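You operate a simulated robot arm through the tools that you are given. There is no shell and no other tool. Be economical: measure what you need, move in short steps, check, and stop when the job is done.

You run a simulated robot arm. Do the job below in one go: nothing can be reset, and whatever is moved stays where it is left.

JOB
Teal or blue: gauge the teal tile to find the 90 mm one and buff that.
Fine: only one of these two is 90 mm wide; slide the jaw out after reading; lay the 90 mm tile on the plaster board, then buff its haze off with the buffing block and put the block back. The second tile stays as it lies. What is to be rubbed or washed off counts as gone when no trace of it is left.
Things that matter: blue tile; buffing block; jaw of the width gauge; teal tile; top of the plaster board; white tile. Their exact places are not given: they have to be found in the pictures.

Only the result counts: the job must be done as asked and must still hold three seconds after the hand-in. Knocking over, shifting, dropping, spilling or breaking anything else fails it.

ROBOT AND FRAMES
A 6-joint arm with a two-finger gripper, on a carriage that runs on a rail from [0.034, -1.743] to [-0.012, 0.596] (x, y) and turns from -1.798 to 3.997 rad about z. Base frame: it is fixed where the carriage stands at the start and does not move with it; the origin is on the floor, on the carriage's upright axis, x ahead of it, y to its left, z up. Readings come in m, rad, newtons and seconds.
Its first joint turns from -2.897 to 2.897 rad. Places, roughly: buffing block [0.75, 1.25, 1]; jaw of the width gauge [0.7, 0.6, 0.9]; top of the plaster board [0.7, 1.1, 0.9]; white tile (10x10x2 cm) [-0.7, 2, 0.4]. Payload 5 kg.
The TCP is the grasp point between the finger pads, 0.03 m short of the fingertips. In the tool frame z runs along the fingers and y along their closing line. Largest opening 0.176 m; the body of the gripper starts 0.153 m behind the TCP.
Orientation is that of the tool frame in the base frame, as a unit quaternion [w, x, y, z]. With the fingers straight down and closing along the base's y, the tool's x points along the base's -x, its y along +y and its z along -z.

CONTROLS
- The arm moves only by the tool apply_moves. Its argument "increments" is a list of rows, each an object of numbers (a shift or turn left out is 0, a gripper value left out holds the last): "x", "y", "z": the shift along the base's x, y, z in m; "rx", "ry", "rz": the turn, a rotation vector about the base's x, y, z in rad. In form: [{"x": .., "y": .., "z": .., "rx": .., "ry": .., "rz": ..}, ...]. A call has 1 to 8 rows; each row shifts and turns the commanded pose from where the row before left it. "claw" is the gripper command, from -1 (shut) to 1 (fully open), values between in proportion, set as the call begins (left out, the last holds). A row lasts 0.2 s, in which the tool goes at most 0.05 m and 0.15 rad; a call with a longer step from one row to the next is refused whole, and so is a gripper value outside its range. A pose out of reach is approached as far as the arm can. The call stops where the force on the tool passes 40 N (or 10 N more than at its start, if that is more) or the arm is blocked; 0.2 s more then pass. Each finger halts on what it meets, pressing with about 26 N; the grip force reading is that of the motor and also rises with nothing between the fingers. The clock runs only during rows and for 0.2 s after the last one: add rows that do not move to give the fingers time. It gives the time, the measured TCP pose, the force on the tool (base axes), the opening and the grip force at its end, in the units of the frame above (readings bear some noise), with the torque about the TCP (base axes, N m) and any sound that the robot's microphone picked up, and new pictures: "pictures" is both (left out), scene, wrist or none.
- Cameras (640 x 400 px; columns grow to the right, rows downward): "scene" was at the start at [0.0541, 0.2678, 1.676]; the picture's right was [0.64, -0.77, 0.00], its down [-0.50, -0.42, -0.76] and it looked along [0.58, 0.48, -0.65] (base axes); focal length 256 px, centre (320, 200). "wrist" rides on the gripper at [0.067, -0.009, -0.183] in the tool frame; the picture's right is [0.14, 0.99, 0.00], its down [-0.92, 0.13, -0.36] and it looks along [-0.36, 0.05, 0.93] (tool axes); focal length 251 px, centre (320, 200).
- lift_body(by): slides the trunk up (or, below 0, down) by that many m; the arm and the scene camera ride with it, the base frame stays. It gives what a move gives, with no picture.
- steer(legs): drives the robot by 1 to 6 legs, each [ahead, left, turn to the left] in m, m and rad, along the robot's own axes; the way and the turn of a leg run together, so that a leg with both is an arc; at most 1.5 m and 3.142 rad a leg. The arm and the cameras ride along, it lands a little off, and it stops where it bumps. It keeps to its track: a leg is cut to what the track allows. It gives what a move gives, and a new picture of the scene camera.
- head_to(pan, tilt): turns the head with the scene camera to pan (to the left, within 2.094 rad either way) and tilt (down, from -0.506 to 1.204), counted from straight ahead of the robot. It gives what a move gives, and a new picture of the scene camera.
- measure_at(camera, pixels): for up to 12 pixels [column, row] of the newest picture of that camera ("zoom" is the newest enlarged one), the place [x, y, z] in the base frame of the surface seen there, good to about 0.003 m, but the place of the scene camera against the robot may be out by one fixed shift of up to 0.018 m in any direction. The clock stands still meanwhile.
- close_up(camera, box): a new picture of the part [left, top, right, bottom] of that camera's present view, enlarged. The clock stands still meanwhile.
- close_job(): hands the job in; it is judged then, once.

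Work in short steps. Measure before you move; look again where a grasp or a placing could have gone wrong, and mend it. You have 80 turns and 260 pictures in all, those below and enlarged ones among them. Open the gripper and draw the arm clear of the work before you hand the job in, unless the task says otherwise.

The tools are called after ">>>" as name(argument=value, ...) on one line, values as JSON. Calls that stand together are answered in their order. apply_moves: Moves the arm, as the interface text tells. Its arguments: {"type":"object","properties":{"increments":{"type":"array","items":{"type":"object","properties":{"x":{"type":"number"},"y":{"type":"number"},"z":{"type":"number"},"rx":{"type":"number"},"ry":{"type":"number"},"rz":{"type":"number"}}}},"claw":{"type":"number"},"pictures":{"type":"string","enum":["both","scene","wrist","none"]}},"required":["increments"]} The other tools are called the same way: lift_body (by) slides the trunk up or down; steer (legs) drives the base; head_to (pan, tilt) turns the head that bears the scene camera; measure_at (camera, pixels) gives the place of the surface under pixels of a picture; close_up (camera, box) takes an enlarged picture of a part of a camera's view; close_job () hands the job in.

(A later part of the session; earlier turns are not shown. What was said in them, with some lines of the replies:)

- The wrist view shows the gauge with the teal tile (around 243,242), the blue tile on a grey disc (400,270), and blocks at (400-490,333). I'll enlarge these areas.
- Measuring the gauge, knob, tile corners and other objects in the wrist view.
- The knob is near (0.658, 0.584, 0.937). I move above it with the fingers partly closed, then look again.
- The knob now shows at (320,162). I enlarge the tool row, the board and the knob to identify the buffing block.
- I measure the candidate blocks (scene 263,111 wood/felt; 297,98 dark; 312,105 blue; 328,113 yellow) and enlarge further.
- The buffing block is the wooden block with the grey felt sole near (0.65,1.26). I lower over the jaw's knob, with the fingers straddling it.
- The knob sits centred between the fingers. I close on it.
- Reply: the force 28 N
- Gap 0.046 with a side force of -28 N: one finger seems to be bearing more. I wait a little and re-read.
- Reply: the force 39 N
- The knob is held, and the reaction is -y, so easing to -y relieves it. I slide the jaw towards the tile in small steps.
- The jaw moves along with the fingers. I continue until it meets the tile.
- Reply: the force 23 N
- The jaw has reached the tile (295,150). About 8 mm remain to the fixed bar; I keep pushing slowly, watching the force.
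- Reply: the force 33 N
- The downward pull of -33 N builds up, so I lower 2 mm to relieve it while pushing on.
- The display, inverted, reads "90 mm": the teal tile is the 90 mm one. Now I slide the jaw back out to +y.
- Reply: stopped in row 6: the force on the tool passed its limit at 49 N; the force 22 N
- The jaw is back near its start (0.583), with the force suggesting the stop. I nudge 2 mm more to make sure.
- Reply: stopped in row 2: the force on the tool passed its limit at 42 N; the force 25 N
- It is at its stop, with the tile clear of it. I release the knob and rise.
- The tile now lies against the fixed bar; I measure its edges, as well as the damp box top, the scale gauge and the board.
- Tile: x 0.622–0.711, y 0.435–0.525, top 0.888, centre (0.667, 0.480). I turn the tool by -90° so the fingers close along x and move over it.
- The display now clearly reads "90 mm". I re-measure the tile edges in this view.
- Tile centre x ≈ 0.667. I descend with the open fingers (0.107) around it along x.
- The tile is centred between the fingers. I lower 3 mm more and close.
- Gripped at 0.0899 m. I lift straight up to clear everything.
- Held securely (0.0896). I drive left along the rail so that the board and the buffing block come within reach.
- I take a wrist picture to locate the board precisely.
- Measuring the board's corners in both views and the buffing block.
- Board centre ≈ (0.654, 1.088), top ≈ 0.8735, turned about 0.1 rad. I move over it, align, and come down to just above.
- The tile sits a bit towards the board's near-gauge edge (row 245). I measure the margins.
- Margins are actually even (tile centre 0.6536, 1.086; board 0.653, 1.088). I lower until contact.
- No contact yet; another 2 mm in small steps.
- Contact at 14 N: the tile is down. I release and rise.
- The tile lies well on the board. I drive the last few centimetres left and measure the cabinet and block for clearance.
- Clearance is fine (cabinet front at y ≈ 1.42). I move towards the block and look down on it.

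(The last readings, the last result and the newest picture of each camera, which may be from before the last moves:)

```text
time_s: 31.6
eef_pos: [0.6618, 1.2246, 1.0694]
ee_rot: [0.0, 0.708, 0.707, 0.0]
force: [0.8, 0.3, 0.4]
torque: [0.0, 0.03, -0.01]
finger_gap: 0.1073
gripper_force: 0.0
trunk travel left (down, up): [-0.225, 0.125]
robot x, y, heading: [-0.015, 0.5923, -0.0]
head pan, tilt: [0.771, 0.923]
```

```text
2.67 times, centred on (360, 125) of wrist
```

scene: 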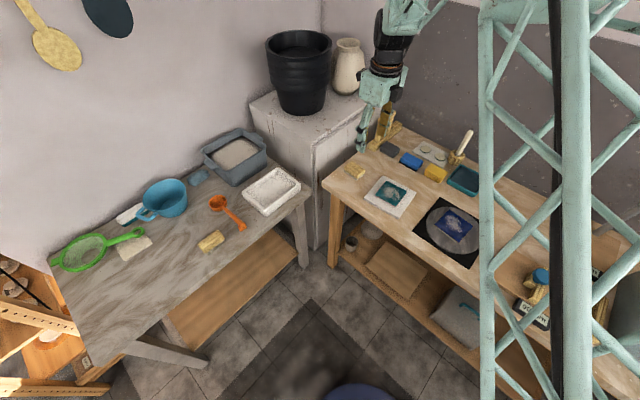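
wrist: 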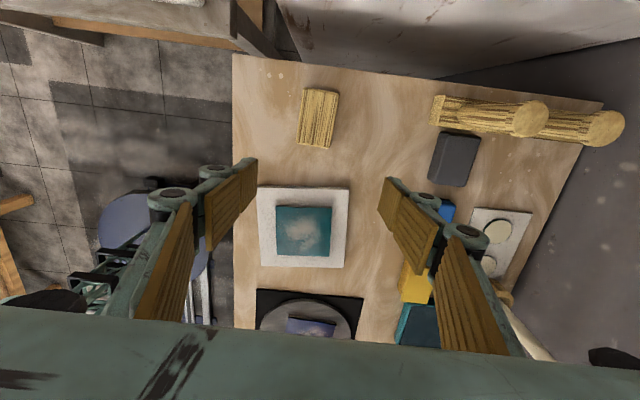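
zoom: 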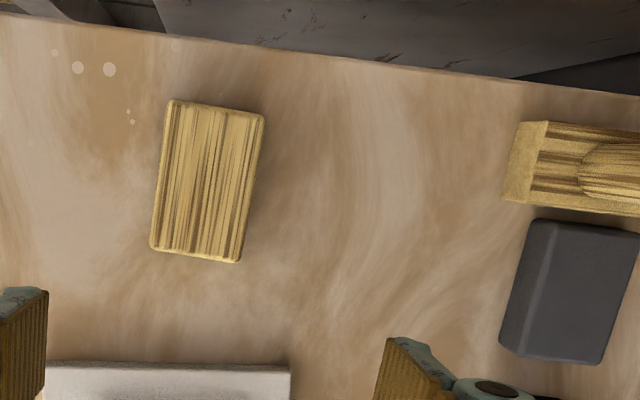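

>>> measure_at(camera="zoom", pixels=[[175, 107], [257, 121], [235, 256], [157, 242], [207, 180], [310, 200], [140, 200], [193, 270], [560, 280], [515, 190]])

```text
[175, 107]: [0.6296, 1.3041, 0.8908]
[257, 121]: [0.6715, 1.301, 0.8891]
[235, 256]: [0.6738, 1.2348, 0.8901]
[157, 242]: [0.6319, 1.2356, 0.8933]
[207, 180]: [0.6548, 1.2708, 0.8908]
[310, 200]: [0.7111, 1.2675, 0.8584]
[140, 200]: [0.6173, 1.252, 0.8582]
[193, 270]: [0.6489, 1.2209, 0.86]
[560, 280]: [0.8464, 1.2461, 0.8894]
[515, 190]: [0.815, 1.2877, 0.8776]
```

Block centre (0.6525, 1.269), 45×70 mm, z 0.859–0.891, axes aligned. I narrow the fingers and come down over it.

>>> apply_moves(increments=[{"x": -0.009, "y": 0.045}, {"z": -0.04}, {"z": -0.04}, {"z": -0.04}, {"z": -0.035}, {}, {}], claw=-0.1, pictures="wrist")

```text
time_s: 33.2
eef_pos: [0.65, 1.2692, 0.9161]
ee_rot: [0.001, 0.708, 0.706, 0.001]
force: [-0.2, -0.3, -0.8]
torque: [0.04, -0.05, 0.01]
finger_gap: 0.0792
gripper_force: 0.1
trunk travel left (down, up): [-0.225, 0.125]
robot x, y, heading: [-0.0142, 0.5921, 0.0]
head pan, tilt: [0.771, 0.923]
```

wrist: 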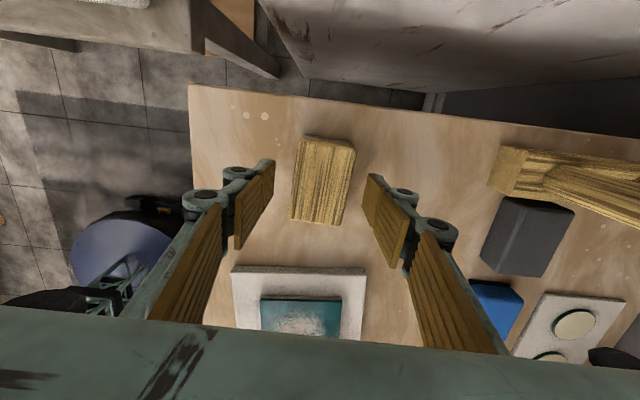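

The block is centred between the fingers. I lower to z ≈ 0.900 and grip.

>>> apply_moves(increments=[{"x": 0.001, "z": -0.016}, {}, {}], pictures="none")

>>> apply_moves(increments=[{}, {}, {}, {}], claw=-1, pictures="wrist")

```text
time_s: 34.0
eef_pos: [0.6523, 1.2687, 0.8972]
ee_rot: [0.001, 0.707, 0.707, 0.0]
force: [-0.2, 0.0, 0.2]
torque: [-0.03, -0.01, -0.02]
finger_gap: 0.0791
gripper_force: 0.2
trunk travel left (down, up): [-0.225, 0.125]
robot x, y, heading: [-0.0122, 0.5937, -0.003]
head pan, tilt: [0.771, 0.923]
```

```text
time_s: 35.0
eef_pos: [0.6503, 1.2685, 0.8967]
ee_rot: [0.0, 0.708, 0.706, -0.001]
force: [-0.3, -0.2, 0.8]
torque: [-0.05, 0.04, -0.05]
finger_gap: 0.0491
gripper_force: 25.9
trunk travel left (down, up): [-0.225, 0.125]
robot x, y, heading: [-0.0116, 0.5956, 0.002]
head pan, tilt: [0.771, 0.923]
```

wrist: 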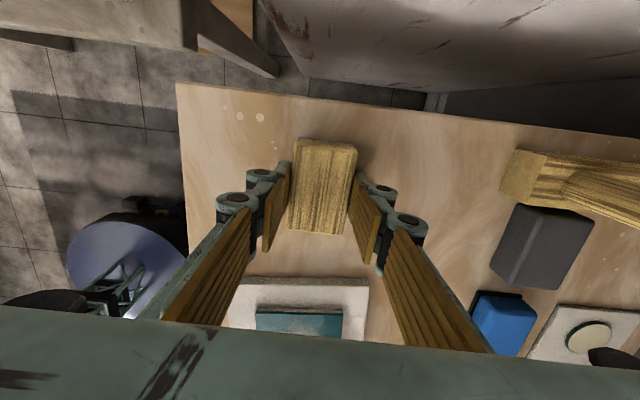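

Held at 0.049. I lift and carry the block over towards the tile.

>>> apply_moves(increments=[{"z": 0.04}, {"z": 0.04}, {"y": -0.045}, {"y": -0.045}, {"y": -0.045}, {"y": -0.045}, {}, {}], pictures="both")

>>> close_up(camera="scene", box=[330, 130, 450, 230])

```text
time_s: 36.8
eef_pos: [0.6502, 1.0895, 0.9759]
ee_rot: [0.0, 0.708, 0.706, 0.0]
force: [-0.6, 0.4, -0.8]
torque: [-0.02, 0.0, -0.02]
finger_gap: 0.0492
gripper_force: 26.2
trunk travel left (down, up): [-0.225, 0.125]
robot x, y, heading: [-0.0125, 0.592, -0.0]
head pan, tilt: [0.771, 0.923]
```

scene: 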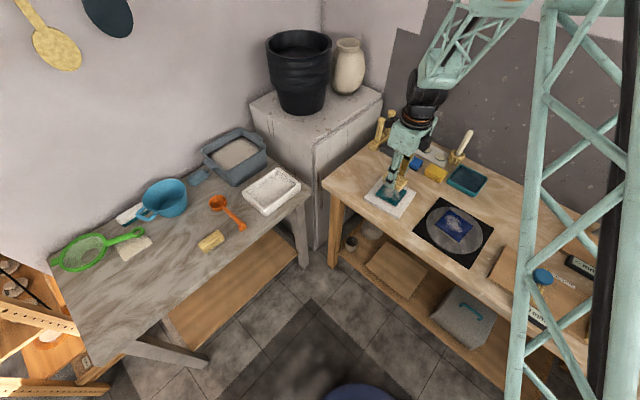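
wrist: 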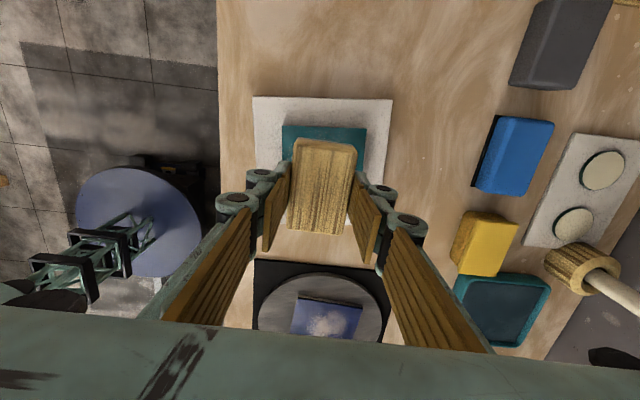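

```text
4.00 times, centred on (390, 180) of scene
```

zoom: 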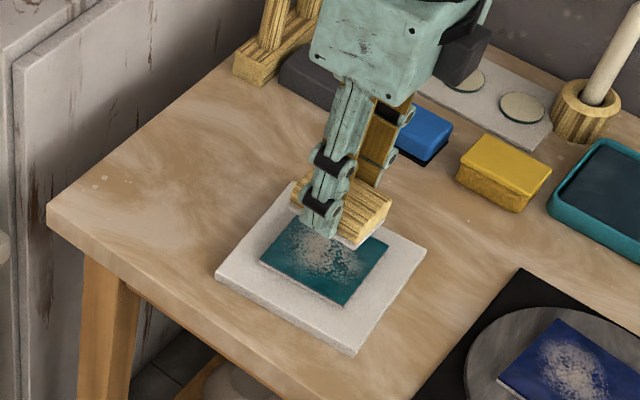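

I lower the block's felt towards the tile (contact expected near z 0.922), creeping at the end.

>>> apply_moves(increments=[{"x": 0.003, "z": -0.03}, {"z": -0.015}, {"z": -0.003}, {"z": -0.003}, {"z": -0.002}, {"z": -0.001}, {}], pictures="none")

```text
time_s: 38.4
eef_pos: [0.6543, 1.0892, 0.9222]
ee_rot: [0.001, 0.708, 0.706, 0.0]
force: [-2.0, -1.6, 6.2]
torque: [-0.18, 0.18, -0.02]
finger_gap: 0.0491
gripper_force: 25.9
trunk travel left (down, up): [-0.225, 0.125]
robot x, y, heading: [-0.0143, 0.5945, -0.005]
head pan, tilt: [0.771, 0.923]
```

Light contact at about 6 N. I rub gently in x over the tile.

>>> apply_moves(increments=[{"x": 0.012}, {"x": 0.012}, {"x": -0.015}, {"x": -0.015}, {"x": -0.015}, {"x": 0.012}, {"x": 0.009}, {}], pictures="wrist")

```text
time_s: 40.2
eef_pos: [0.6557, 1.0899, 0.9234]
ee_rot: [0.001, 0.708, 0.707, 0.0]
force: [0.2, -0.4, -1.0]
torque: [-0.02, 0.03, 0.0]
finger_gap: 0.0491
gripper_force: 26.1
trunk travel left (down, up): [-0.225, 0.125]
robot x, y, heading: [-0.0095, 0.593, -0.002]
head pan, tilt: [0.771, 0.923]
```

wrist: 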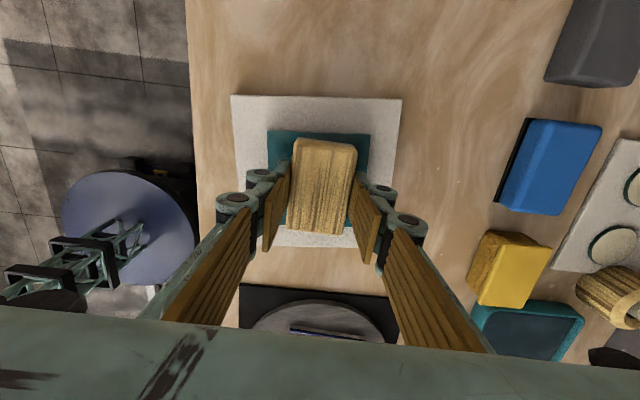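

Contact was lost at the end (force about 0). I press 2 mm more and rub with wider strokes.

>>> apply_moves(increments=[{"z": -0.001}, {"z": -0.001}, {"x": 0.012}, {"x": 0.012}, {"x": -0.016}, {"x": -0.016}, {"x": -0.016}, {"x": 0.022}], pictures="none")

```text
time_s: 42.0
eef_pos: [0.6529, 1.0898, 0.9209]
ee_rot: [0.0, 0.708, 0.706, 0.001]
force: [-0.9, -2.1, 23.1]
torque: [0.07, 0.13, -0.14]
finger_gap: 0.0492
gripper_force: 26.4
trunk travel left (down, up): [-0.225, 0.125]
robot x, y, heading: [-0.0124, 0.593, 0.004]
head pan, tilt: [0.771, 0.923]
```

23 N now; I ease 1 mm and rub with y offsets to cover the rest.

>>> apply_moves(increments=[{"z": 0.001, "y": 0.012}, {"x": 0.022}, {"x": -0.022}, {"x": -0.022}, {"x": 0.022}, {"y": -0.012}, {"y": -0.012}, {}], pictures="none")

>>> apply_moves(increments=[{"x": 0.022}, {"x": -0.022}, {"x": -0.022}, {"x": 0.022}, {"y": 0.012}, {"z": 0.03}, {"y": 0.045, "z": 0.03}, {"y": 0.045}], pictures="none")

>>> apply_moves(increments=[{"y": 0.03}, {}])

>>> close_up(camera="scene", box=[350, 150, 450, 230])

>>> close_up(camera="wrist", box=[200, 180, 440, 330])

```text
time_s: 43.8
eef_pos: [0.6544, 1.0758, 0.922]
ee_rot: [0.0, 0.707, 0.707, 0.0]
force: [0.1, -0.7, 0.2]
torque: [0.09, -0.04, -0.01]
finger_gap: 0.0494
gripper_force: 25.9
trunk travel left (down, up): [-0.225, 0.125]
robot x, y, heading: [-0.0103, 0.5978, 0.0]
head pan, tilt: [0.771, 0.923]
```

```text
refused: row 7 steps farther than a row can; nothing moved
```

```text
time_s: 44.4
eef_pos: [0.6543, 1.1068, 0.9217]
ee_rot: [0.001, 0.708, 0.706, -0.001]
force: [-0.7, -0.2, -0.9]
torque: [-0.14, -0.05, 0.03]
finger_gap: 0.0492
gripper_force: 26.4
trunk travel left (down, up): [-0.225, 0.125]
robot x, y, heading: [-0.0162, 0.5922, 0.005]
head pan, tilt: [0.771, 0.923]
```

scene: 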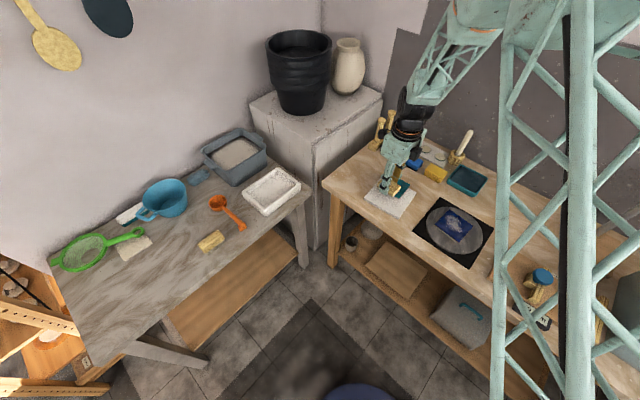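
wrist: 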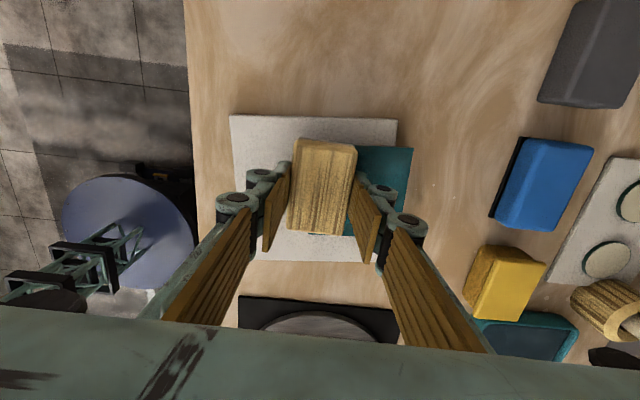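

```text
5.00 times, centred on (400, 190) of scene
```

zoom: 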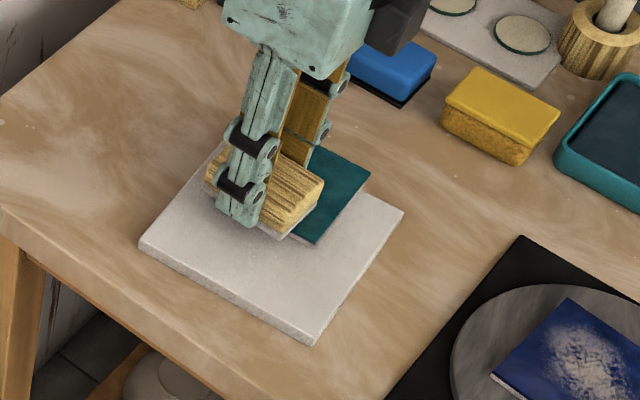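

```text
2.67 times, centred on (320, 255) of wrist
```

zoom: 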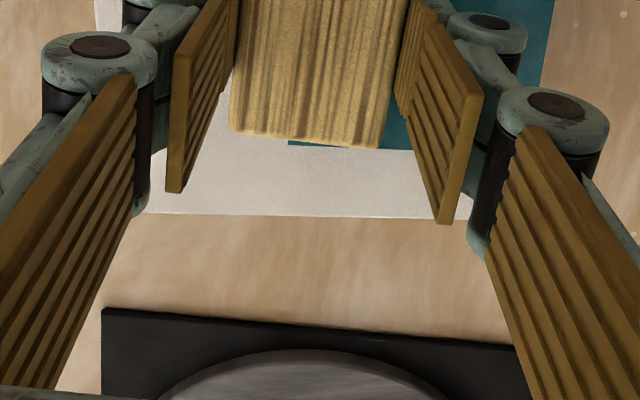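

The tile has been dragged to +x with the strokes and now overhangs the board's edge. I lift the block straight up and away to inspect.

>>> apply_moves(increments=[{"z": 0.03}, {"z": 0.04}, {"z": 0.04}, {"y": 0.045}, {"y": 0.045}, {"y": 0.02}, {}])

>>> close_up(camera="wrist", box=[200, 160, 440, 310])

>>> close_up(camera="scene", box=[350, 150, 450, 230])

```text
time_s: 46.0
eef_pos: [0.6526, 1.214, 1.0286]
ee_rot: [0.0, 0.707, 0.707, 0.0]
force: [-0.1, 0.8, 0.0]
torque: [0.03, -0.01, 0.0]
finger_gap: 0.049
gripper_force: 26.5
trunk travel left (down, up): [-0.225, 0.125]
robot x, y, heading: [-0.0063, 0.591, 0.001]
head pan, tilt: [0.771, 0.923]
```

scene: 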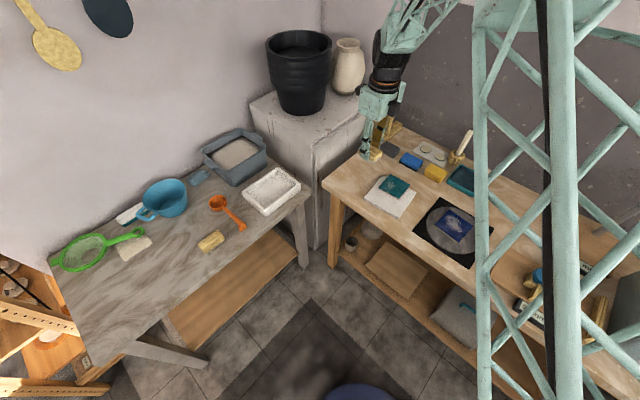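
wrist: 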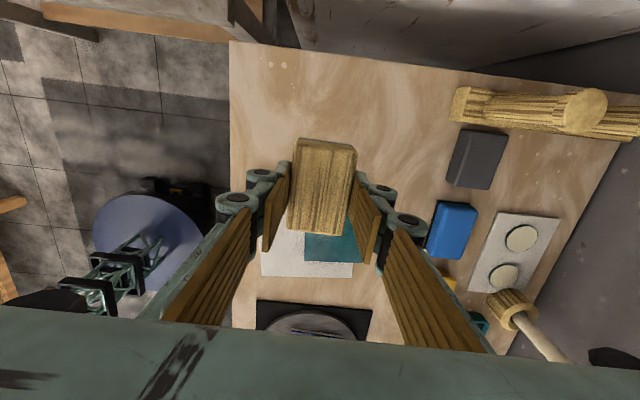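

```text
2.67 times, centred on (320, 235) of wrist
```

zoom: 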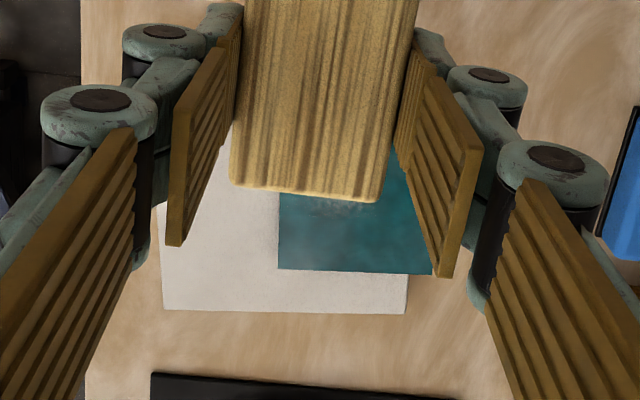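

```text
5.00 times, centred on (400, 190) of scene
```

zoom: 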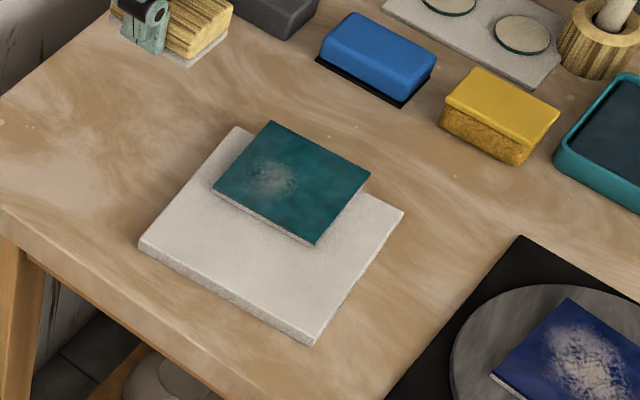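

The tile is whole, with a small haze patch left at zoom (268,180), but it sits too far +x. I measure its corners and the board's.

>>> measure_at(camera="zoom", pixels=[[270, 126], [364, 176], [315, 236], [218, 189], [268, 180], [285, 198], [240, 132], [397, 212], [311, 336], [146, 241]])

```text
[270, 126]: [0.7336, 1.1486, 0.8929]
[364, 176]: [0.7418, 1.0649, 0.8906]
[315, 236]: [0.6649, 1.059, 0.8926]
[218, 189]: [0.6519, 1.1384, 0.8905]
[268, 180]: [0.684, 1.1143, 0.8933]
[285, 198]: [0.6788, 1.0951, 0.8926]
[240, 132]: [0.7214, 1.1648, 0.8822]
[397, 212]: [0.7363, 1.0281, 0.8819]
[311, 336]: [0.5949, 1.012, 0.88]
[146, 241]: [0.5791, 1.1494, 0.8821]
```

Tile centre ≈ (0.695, 1.102); it needs to go (-0.042, -0.013). I set the block on it over the haze (still within the board's support) and first feel for contact.

>>> apply_moves(increments=[{"x": 0.02, "y": -0.04}, {"x": 0.016, "y": -0.035}, {"y": -0.033}, {"z": -0.045}, {"z": -0.045}, {"z": -0.013}, {"z": -0.002}, {}], pictures="none")

```text
time_s: 47.8
eef_pos: [0.6871, 1.1085, 0.9264]
ee_rot: [0.0, 0.708, 0.706, -0.001]
force: [0.5, 0.6, -0.2]
torque: [0.03, 0.0, -0.03]
finger_gap: 0.0491
gripper_force: 26.0
trunk travel left (down, up): [-0.225, 0.125]
robot x, y, heading: [-0.0127, 0.5897, -0.001]
head pan, tilt: [0.771, 0.923]
```

>>> apply_moves(increments=[{"z": -0.002}, {"z": -0.001}, {"z": -0.001}, {}], pictures="none")

```text
time_s: 48.8
eef_pos: [0.6881, 1.1089, 0.9213]
ee_rot: [0.001, 0.708, 0.706, 0.0]
force: [-0.5, 0.6, -0.6]
torque: [0.01, 0.03, 0.03]
finger_gap: 0.0489
gripper_force: 26.2
trunk travel left (down, up): [-0.225, 0.125]
robot x, y, heading: [-0.0134, 0.5906, -0.001]
head pan, tilt: [0.771, 0.923]
```

Still no contact; another 1–2 mm down, then a first -x drag.

>>> apply_moves(increments=[{"z": -0.001}, {"z": -0.001}, {}], pictures="none")

```text
time_s: 49.6
eef_pos: [0.6883, 1.1072, 0.9212]
ee_rot: [0.0, 0.708, 0.706, 0.0]
force: [-1.3, -1.2, 6.5]
torque: [-0.13, 0.16, 0.06]
finger_gap: 0.0489
gripper_force: 26.3
trunk travel left (down, up): [-0.225, 0.125]
robot x, y, heading: [-0.0127, 0.5896, -0.002]
head pan, tilt: [0.771, 0.923]
```

Contact at 6.5 N. I press 1 mm more and drag slowly to -x, watching whether the tile comes along.

>>> apply_moves(increments=[{"z": -0.001}, {"x": -0.008, "y": -0.002}, {"x": -0.008, "y": -0.003}, {"x": -0.008, "y": -0.003}, {}])

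>>> close_up(camera="scene", box=[350, 150, 450, 230])

```text
time_s: 50.8
eef_pos: [0.6643, 1.1004, 0.9212]
ee_rot: [0.001, 0.708, 0.707, 0.001]
force: [2.7, 3.1, 16.6]
torque: [0.26, -0.21, 0.02]
finger_gap: 0.049
gripper_force: 25.6
trunk travel left (down, up): [-0.225, 0.125]
robot x, y, heading: [-0.0091, 0.5921, 0.003]
head pan, tilt: [0.771, 0.923]
```

scene: 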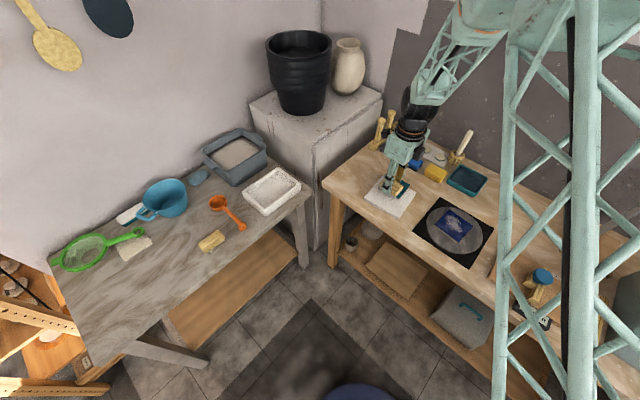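
wrist: 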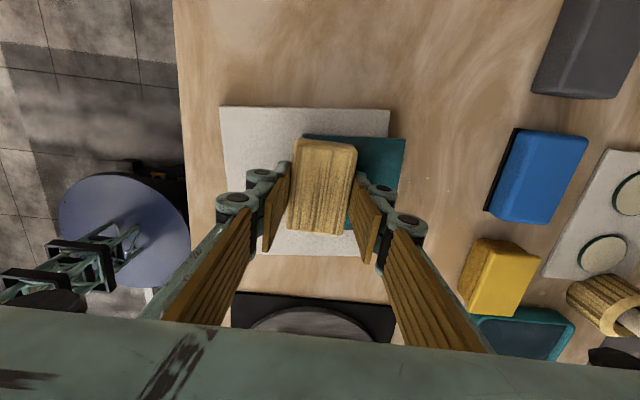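

```text
5.00 times, centred on (400, 190) of scene
```

zoom: 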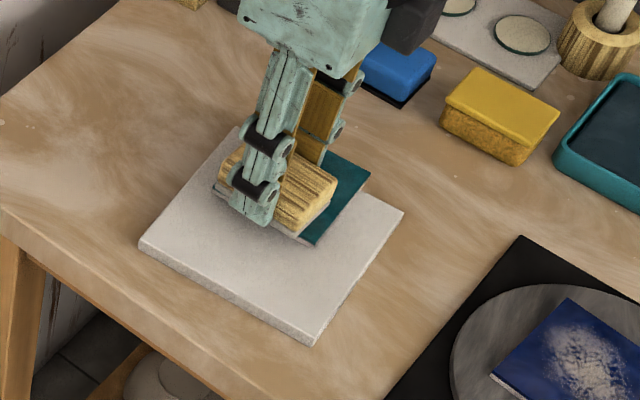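

The tile stayed put: slow strokes rub without dragging. I keep stroking slowly over the remaining haze around (0.682, 1.108).

>>> apply_moves(increments=[{"x": 0.008, "y": 0.002}, {"x": 0.008, "y": 0.003}, {"x": 0.008, "y": 0.003}, {"x": 0.006}, {"x": -0.008}, {"x": -0.008}, {"x": -0.008}, {}], pictures="none")

>>> apply_moves(increments=[{"x": 0.008, "y": 0.004}, {"x": 0.008, "y": 0.004}, {"x": -0.008}, {"x": -0.008}, {"x": 0.008, "y": -0.006}, {"x": 0.008, "y": -0.006}, {"x": -0.006, "y": -0.004}, {}], pictures="none")

>>> apply_moves(increments=[{"z": 0.03}, {"z": 0.04}, {"z": 0.04}, {"y": 0.045}, {"y": 0.045}, {"y": 0.02}, {}], pictures="scene")

>>> close_up(camera="scene", box=[365, 160, 425, 210])

```text
time_s: 52.6
eef_pos: [0.6716, 1.1079, 0.9216]
ee_rot: [0.001, 0.708, 0.706, 0.0]
force: [1.8, -0.9, 12.0]
torque: [0.36, -0.21, -0.04]
finger_gap: 0.049
gripper_force: 26.4
trunk travel left (down, up): [-0.225, 0.125]
robot x, y, heading: [-0.0088, 0.5937, -0.005]
head pan, tilt: [0.771, 0.923]
```

```text
time_s: 54.4
eef_pos: [0.6804, 1.1008, 0.9214]
ee_rot: [0.001, 0.707, 0.707, 0.001]
force: [5.0, 2.0, 18.4]
torque: [0.03, -0.12, 0.02]
finger_gap: 0.049
gripper_force: 26.1
trunk travel left (down, up): [-0.225, 0.125]
robot x, y, heading: [-0.013, 0.5932, 0.001]
head pan, tilt: [0.771, 0.923]
```

```text
time_s: 56.0
eef_pos: [0.6762, 1.2091, 1.031]
ee_rot: [0.001, 0.709, 0.706, 0.001]
force: [0.6, 0.6, -0.3]
torque: [-0.04, 0.0, 0.0]
finger_gap: 0.0489
gripper_force: 26.1
trunk travel left (down, up): [-0.225, 0.125]
robot x, y, heading: [-0.0111, 0.5863, 0.002]
head pan, tilt: [0.771, 0.923]
```

scene: 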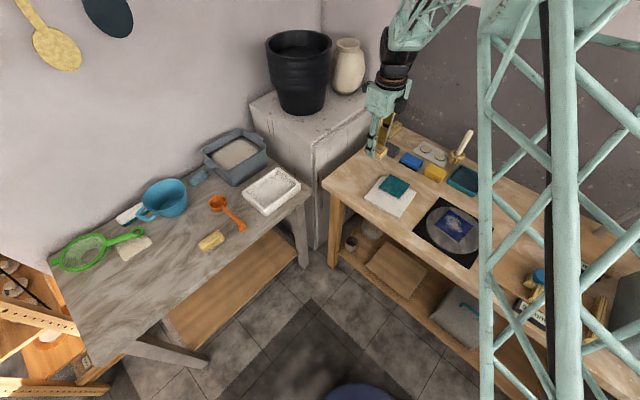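

```text
8.00 times, centred on (395, 185) of scene
```

zoom: 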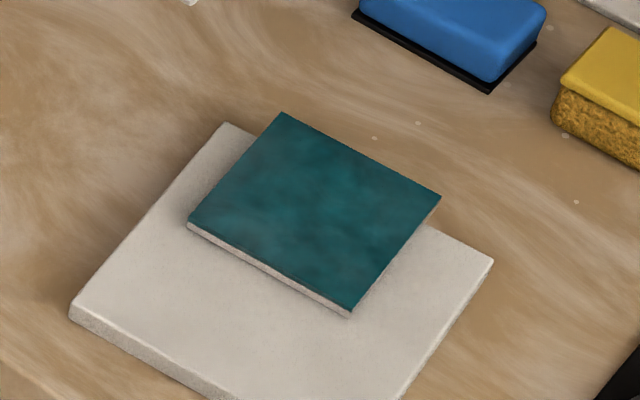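

The tile looks clean, but faint mottling needs a check. I move the block to the -y side, high up, so the wrist camera sees the tile.

>>> apply_moves(increments=[{"y": -0.045, "z": 0.02}, {"y": -0.045}, {"y": -0.045}, {"y": -0.045}, {"y": -0.02}, {}], pictures="wrist")

>>> close_up(camera="wrist", box=[250, 30, 410, 130])

>>> close_up(camera="scene", box=[375, 168, 415, 202])

```text
time_s: 57.4
eef_pos: [0.6803, 1.011, 1.0498]
ee_rot: [0.001, 0.708, 0.706, 0.0]
force: [0.2, -1.3, -1.5]
torque: [-0.02, 0.02, -0.02]
finger_gap: 0.0491
gripper_force: 25.7
trunk travel left (down, up): [-0.225, 0.125]
robot x, y, heading: [-0.0119, 0.5947, -0.005]
head pan, tilt: [0.771, 0.923]
```

wrist: 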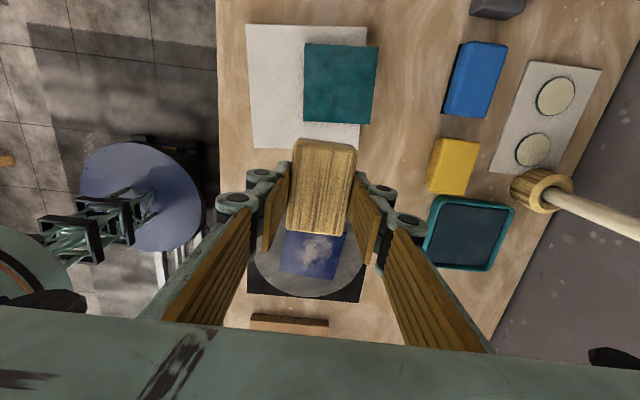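

```text
4.00 times, centred on (330, 80) of wrist
```

zoom: 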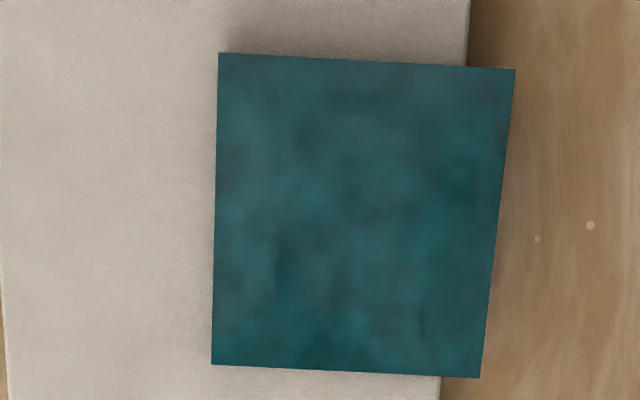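

```text
11.76 times, centred on (395, 185) of scene
```

zoom: 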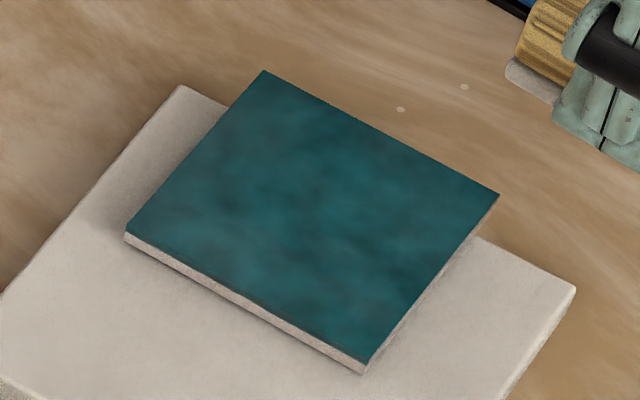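

No trace of haze remains — only glaze mottling. I carry the block back to its original spot (TCP 0.651, 1.2686, 0.897).

>>> apply_moves(increments=[{"y": 0.045, "x": -0.01}, {"y": 0.045, "x": -0.01}, {"y": 0.045, "x": -0.009}, {"y": 0.045}, {"y": 0.045}, {"y": 0.032}, {}, {}], pictures="none")

>>> apply_moves(increments=[{"z": -0.045}, {"z": -0.045}, {"z": -0.045}, {"z": -0.008}, {}, {}], pictures="wrist")

```text
time_s: 59.2
eef_pos: [0.6527, 1.2698, 1.0516]
ee_rot: [0.0, 0.707, 0.707, 0.0]
force: [-0.4, -0.8, -0.9]
torque: [0.02, 0.0, -0.03]
finger_gap: 0.049
gripper_force: 25.7
trunk travel left (down, up): [-0.225, 0.125]
robot x, y, heading: [-0.0102, 0.5919, 0.0]
head pan, tilt: [0.771, 0.923]
```

```text
time_s: 60.6
eef_pos: [0.6531, 1.2682, 0.9077]
ee_rot: [0.0, 0.708, 0.707, -0.001]
force: [1.4, 0.4, -0.4]
torque: [0.03, 0.01, -0.01]
finger_gap: 0.0491
gripper_force: 25.8
trunk travel left (down, up): [-0.225, 0.125]
robot x, y, heading: [-0.0132, 0.5927, -0.002]
head pan, tilt: [0.771, 0.923]
```

wrist: 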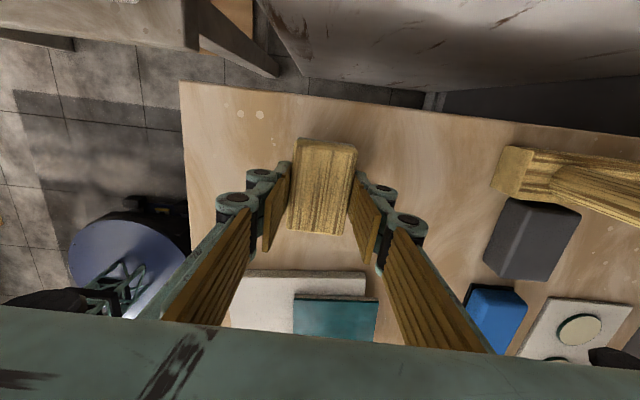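

I lower it in small steps until contact.

>>> apply_moves(increments=[{"x": -0.001, "z": -0.004}, {"z": -0.003}, {"z": -0.001}, {"z": -0.001}, {}], pictures="none")

```text
time_s: 61.8
eef_pos: [0.6509, 1.2694, 0.8972]
ee_rot: [0.0, 0.708, 0.706, 0.0]
force: [-0.4, -0.2, -0.7]
torque: [-0.04, 0.0, 0.0]
finger_gap: 0.049
gripper_force: 25.4
trunk travel left (down, up): [-0.225, 0.125]
robot x, y, heading: [-0.008, 0.5926, -0.002]
head pan, tilt: [0.771, 0.923]
```

>>> apply_moves(increments=[{"z": -0.001}, {"z": -0.001}, {}], pictures="none")

```text
time_s: 62.6
eef_pos: [0.6503, 1.2677, 0.8974]
ee_rot: [0.0, 0.708, 0.707, 0.001]
force: [-0.3, -3.1, 9.5]
torque: [-0.16, 0.07, 0.04]
finger_gap: 0.0487
gripper_force: 26.1
trunk travel left (down, up): [-0.225, 0.125]
robot x, y, heading: [-0.013, 0.5928, -0.0]
head pan, tilt: [0.771, 0.923]
```

Block is down. I release, rise, and move back over the tile with the gripper opened wide enough.

>>> apply_moves(increments=[{}, {}, {}, {"z": 0.04}, {"z": 0.04}, {"z": 0.04}, {"z": 0.04}, {}], claw=-0.1, pictures="wrist")

>>> apply_moves(increments=[{"x": 0.015, "y": -0.045, "rz": 0.05}, {"x": 0.015, "y": -0.045, "rz": 0.05}, {"x": 0.015, "y": -0.045}, {"y": -0.03}, {}, {}], claw=0.25)

>>> close_up(camera="wrist", box=[220, 80, 420, 230])

```text
time_s: 64.4
eef_pos: [0.6493, 1.2654, 1.0579]
ee_rot: [0.001, 0.708, 0.706, 0.001]
force: [-1.5, -1.1, 0.7]
torque: [0.05, -0.13, 0.01]
finger_gap: 0.0793
gripper_force: 0.0
trunk travel left (down, up): [-0.225, 0.125]
robot x, y, heading: [-0.0128, 0.5969, -0.001]
head pan, tilt: [0.771, 0.923]
```

wrist: 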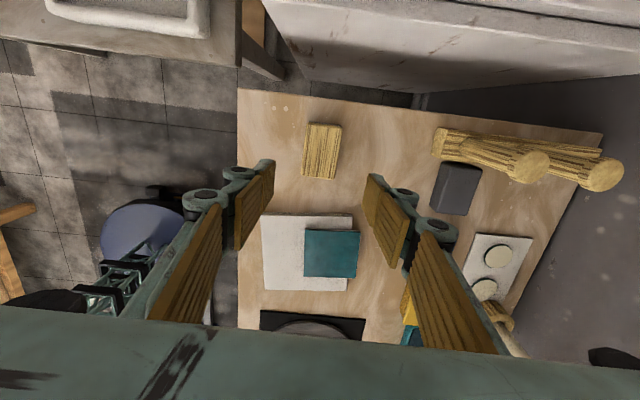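

```text
time_s: 65.8
eef_pos: [0.6972, 1.1033, 1.0552]
ee_rot: [0.0, 0.672, 0.741, 0.0]
force: [0.1, -0.1, -0.7]
torque: [-0.04, -0.02, 0.0]
finger_gap: 0.1102
gripper_force: 0.0
trunk travel left (down, up): [-0.225, 0.125]
robot x, y, heading: [-0.0105, 0.5922, 0.001]
head pan, tilt: [0.771, 0.923]
```

scene: 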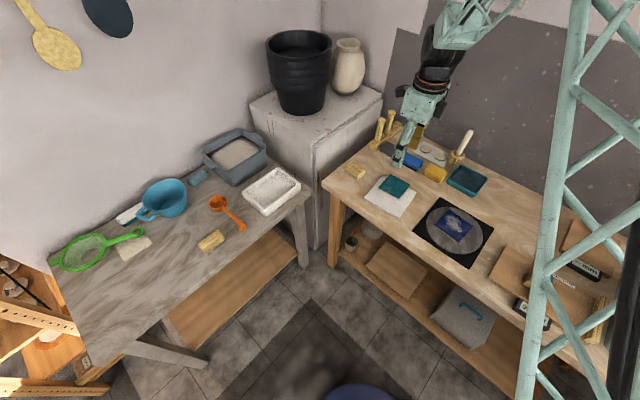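
wrist: 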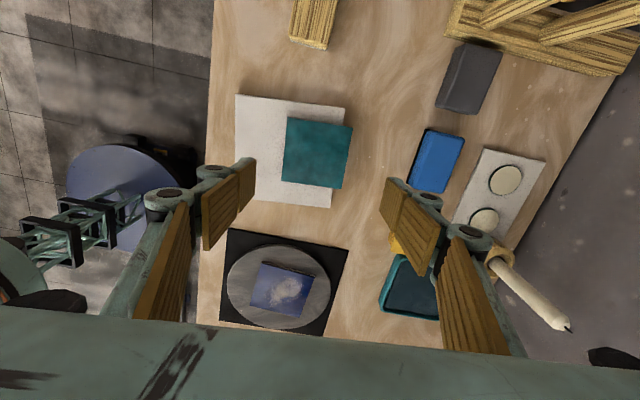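

```text
2.67 times, centred on (320, 155) of wrist
```

zoom: 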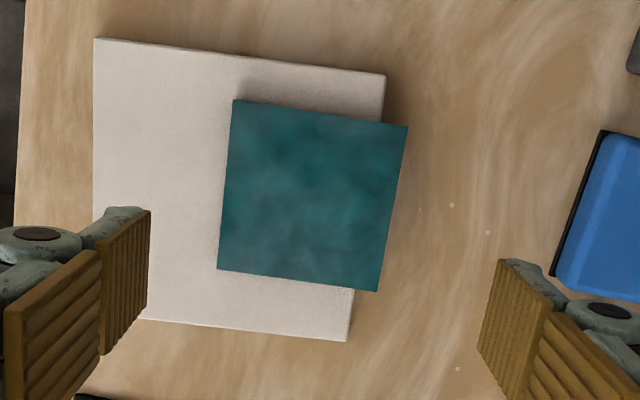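

The block rests where it was, and the tile is clean. I measure the tile and board corners for the re-centring.

>>> measure_at(camera="zoom", pixels=[[238, 105], [401, 130], [374, 285], [222, 265], [312, 195], [99, 43], [380, 78], [345, 335]])

>>> measure_at(camera="wrist", pixels=[[240, 198], [312, 22], [313, 44], [460, 60], [425, 148]])

```text
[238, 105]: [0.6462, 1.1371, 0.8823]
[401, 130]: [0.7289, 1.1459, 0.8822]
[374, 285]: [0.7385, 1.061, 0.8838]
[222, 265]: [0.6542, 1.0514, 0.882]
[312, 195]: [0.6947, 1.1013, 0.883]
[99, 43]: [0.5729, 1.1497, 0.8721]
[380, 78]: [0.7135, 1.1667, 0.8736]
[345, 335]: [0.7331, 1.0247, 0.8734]
```

```text
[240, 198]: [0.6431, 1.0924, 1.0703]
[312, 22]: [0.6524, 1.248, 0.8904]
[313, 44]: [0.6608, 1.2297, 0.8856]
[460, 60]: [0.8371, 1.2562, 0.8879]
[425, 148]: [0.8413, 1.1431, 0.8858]
```

Tile centre (0.692, 1.099), board centre (0.653, 1.088). I descend around the tile.

>>> apply_moves(increments=[{"x": -0.004, "y": -0.004, "z": -0.04}, {"z": -0.04}, {"z": -0.04}, {"z": -0.02}, {}, {}], pictures="wrist")

```text
time_s: 67.2
eef_pos: [0.691, 1.0985, 0.9168]
ee_rot: [0.0, 0.671, 0.741, -0.001]
force: [-0.7, 0.5, 0.8]
torque: [0.03, 0.01, -0.03]
finger_gap: 0.1102
gripper_force: 0.0
trunk travel left (down, up): [-0.225, 0.125]
robot x, y, heading: [-0.015, 0.5938, -0.0]
head pan, tilt: [0.771, 0.923]
```

wrist: 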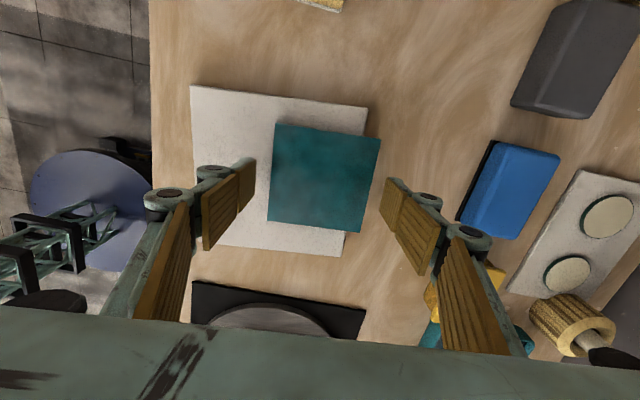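

Aligned. I lower 1 cm and grip.

>>> apply_moves(increments=[{"z": -0.008}, {"z": -0.002}, {}], pictures="none")

>>> apply_moves(increments=[{}, {}, {}], claw=-1, pictures="none")

```text
time_s: 68.0
eef_pos: [0.691, 1.0986, 0.9055]
ee_rot: [-0.001, 0.672, 0.74, 0.0]
force: [0.3, 0.1, 0.6]
torque: [0.01, 0.03, -0.01]
finger_gap: 0.11
gripper_force: 0.0
trunk travel left (down, up): [-0.225, 0.125]
robot x, y, heading: [-0.01, 0.5925, 0.002]
head pan, tilt: [0.771, 0.923]
```

```text
time_s: 68.8
eef_pos: [0.6913, 1.0988, 0.9055]
ee_rot: [0.0, 0.672, 0.741, 0.001]
force: [-0.1, -0.1, 0.0]
torque: [0.12, -0.11, -0.01]
finger_gap: 0.0895
gripper_force: 25.7
trunk travel left (down, up): [-0.225, 0.125]
robot x, y, heading: [-0.0089, 0.5939, 0.005]
head pan, tilt: [0.771, 0.923]
```

Gripped at 0.0895. I lift 2 cm, shift to the board's centre, and lower again.

>>> apply_moves(increments=[{"z": 0.02}, {"x": -0.02, "y": -0.006}, {"x": -0.018, "y": -0.005}, {}, {"z": -0.015}, {"z": -0.003}, {}], pictures="wrist")

```text
time_s: 70.4
eef_pos: [0.6543, 1.0876, 0.9082]
ee_rot: [0.0, 0.672, 0.741, -0.001]
force: [0.0, 0.2, -2.1]
torque: [0.03, -0.01, 0.01]
finger_gap: 0.0897
gripper_force: 26.0
trunk travel left (down, up): [-0.225, 0.125]
robot x, y, heading: [-0.0096, 0.5898, 0.0]
head pan, tilt: [0.771, 0.923]
```

wrist: 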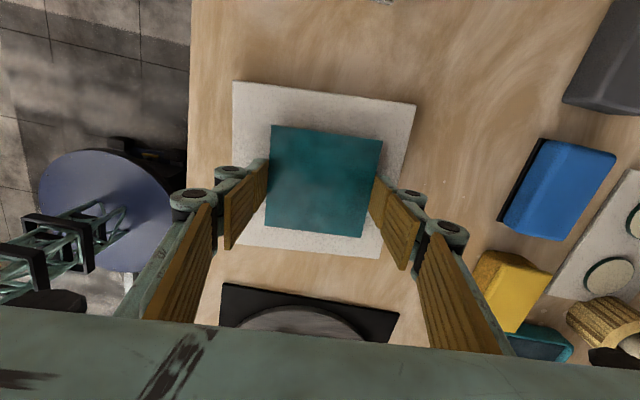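

Centred. I lower the last millimetres to contact.

>>> apply_moves(increments=[{"z": -0.001}, {"z": -0.001}, {"z": -0.001}, {}], pictures="none")

```text
time_s: 71.4
eef_pos: [0.6534, 1.0868, 0.9052]
ee_rot: [0.0, 0.672, 0.741, 0.0]
force: [-2.6, 2.0, 11.4]
torque: [-0.3, 0.35, -0.16]
finger_gap: 0.0895
gripper_force: 26.3
trunk travel left (down, up): [-0.225, 0.125]
robot x, y, heading: [-0.0101, 0.5901, -0.003]
head pan, tilt: [0.771, 0.923]
```

Contact at 11 N. I release and rise clear, then look at everything.

>>> apply_moves(increments=[{}, {}, {"z": 0.03}, {"z": 0.045}, {"z": 0.045}, {"z": 0.045}, {"z": 0.045}, {}], claw=0.25)

>>> close_up(camera="wrist", box=[240, 60, 400, 200])

>>> close_up(camera="scene", box=[340, 140, 440, 220])

```text
time_s: 73.2
eef_pos: [0.6504, 1.0841, 1.1145]
ee_rot: [-0.001, 0.672, 0.741, 0.0]
force: [0.1, -0.2, 1.3]
torque: [0.11, -0.11, 0.01]
finger_gap: 0.1098
gripper_force: 0.2
trunk travel left (down, up): [-0.225, 0.125]
robot x, y, heading: [-0.0103, 0.5895, -0.004]
head pan, tilt: [0.771, 0.923]
```

scene: 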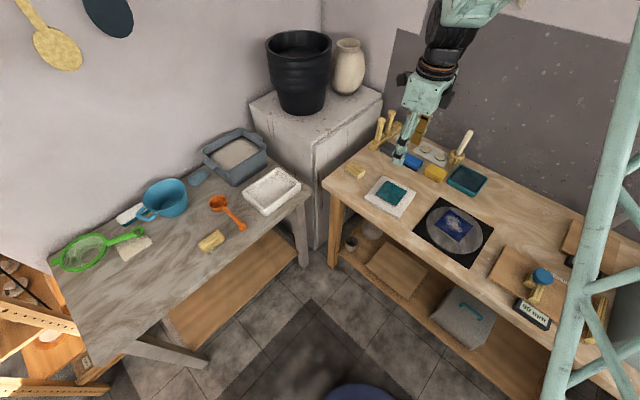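
wrist: 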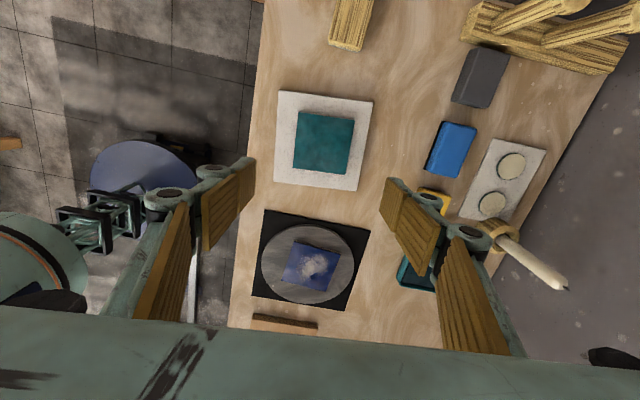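

```text
2.86 times, centred on (320, 130) of wrist
```

zoom: 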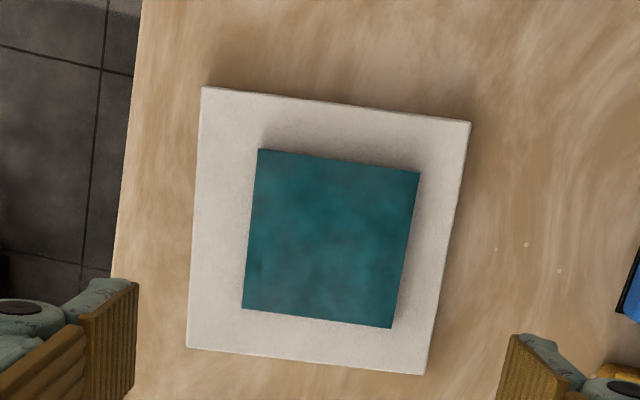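

```text
5.00 times, centred on (390, 180) of scene
```

zoom: 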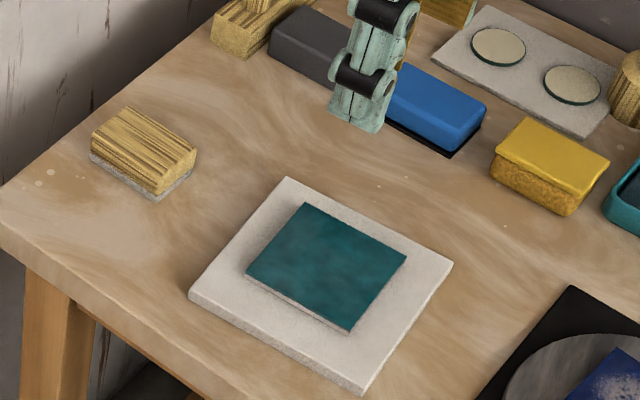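

The tile lies clean and centred on the board, the block is back in its place, the jaw is out and the blue tile is untouched. The gripper is open and clear, so I hand in.

>>> close_job()

```text
The job is handed in.
```

I handed the job in: the gauge read 90 mm for the teal tile, so that is the one I buffed; the blue tile stayed where it was.

- **Tile:** It lies centred on the plaster board, and the last close-ups show no trace of haze. My firmer rubbing strokes dragged it partly over the board's edge. I finished the buffing with slower strokes, put the block back, then picked the tile up and re-centred it.
- **Gauge:** The jaw is slid out to its stop.
- **Buffing block:** It is back in its original spot. I took the wooden block with the grey felt sole at the left end of the bench to be it, since nothing is labelled.
- **Arm:** The gripper is open and clear of the work.
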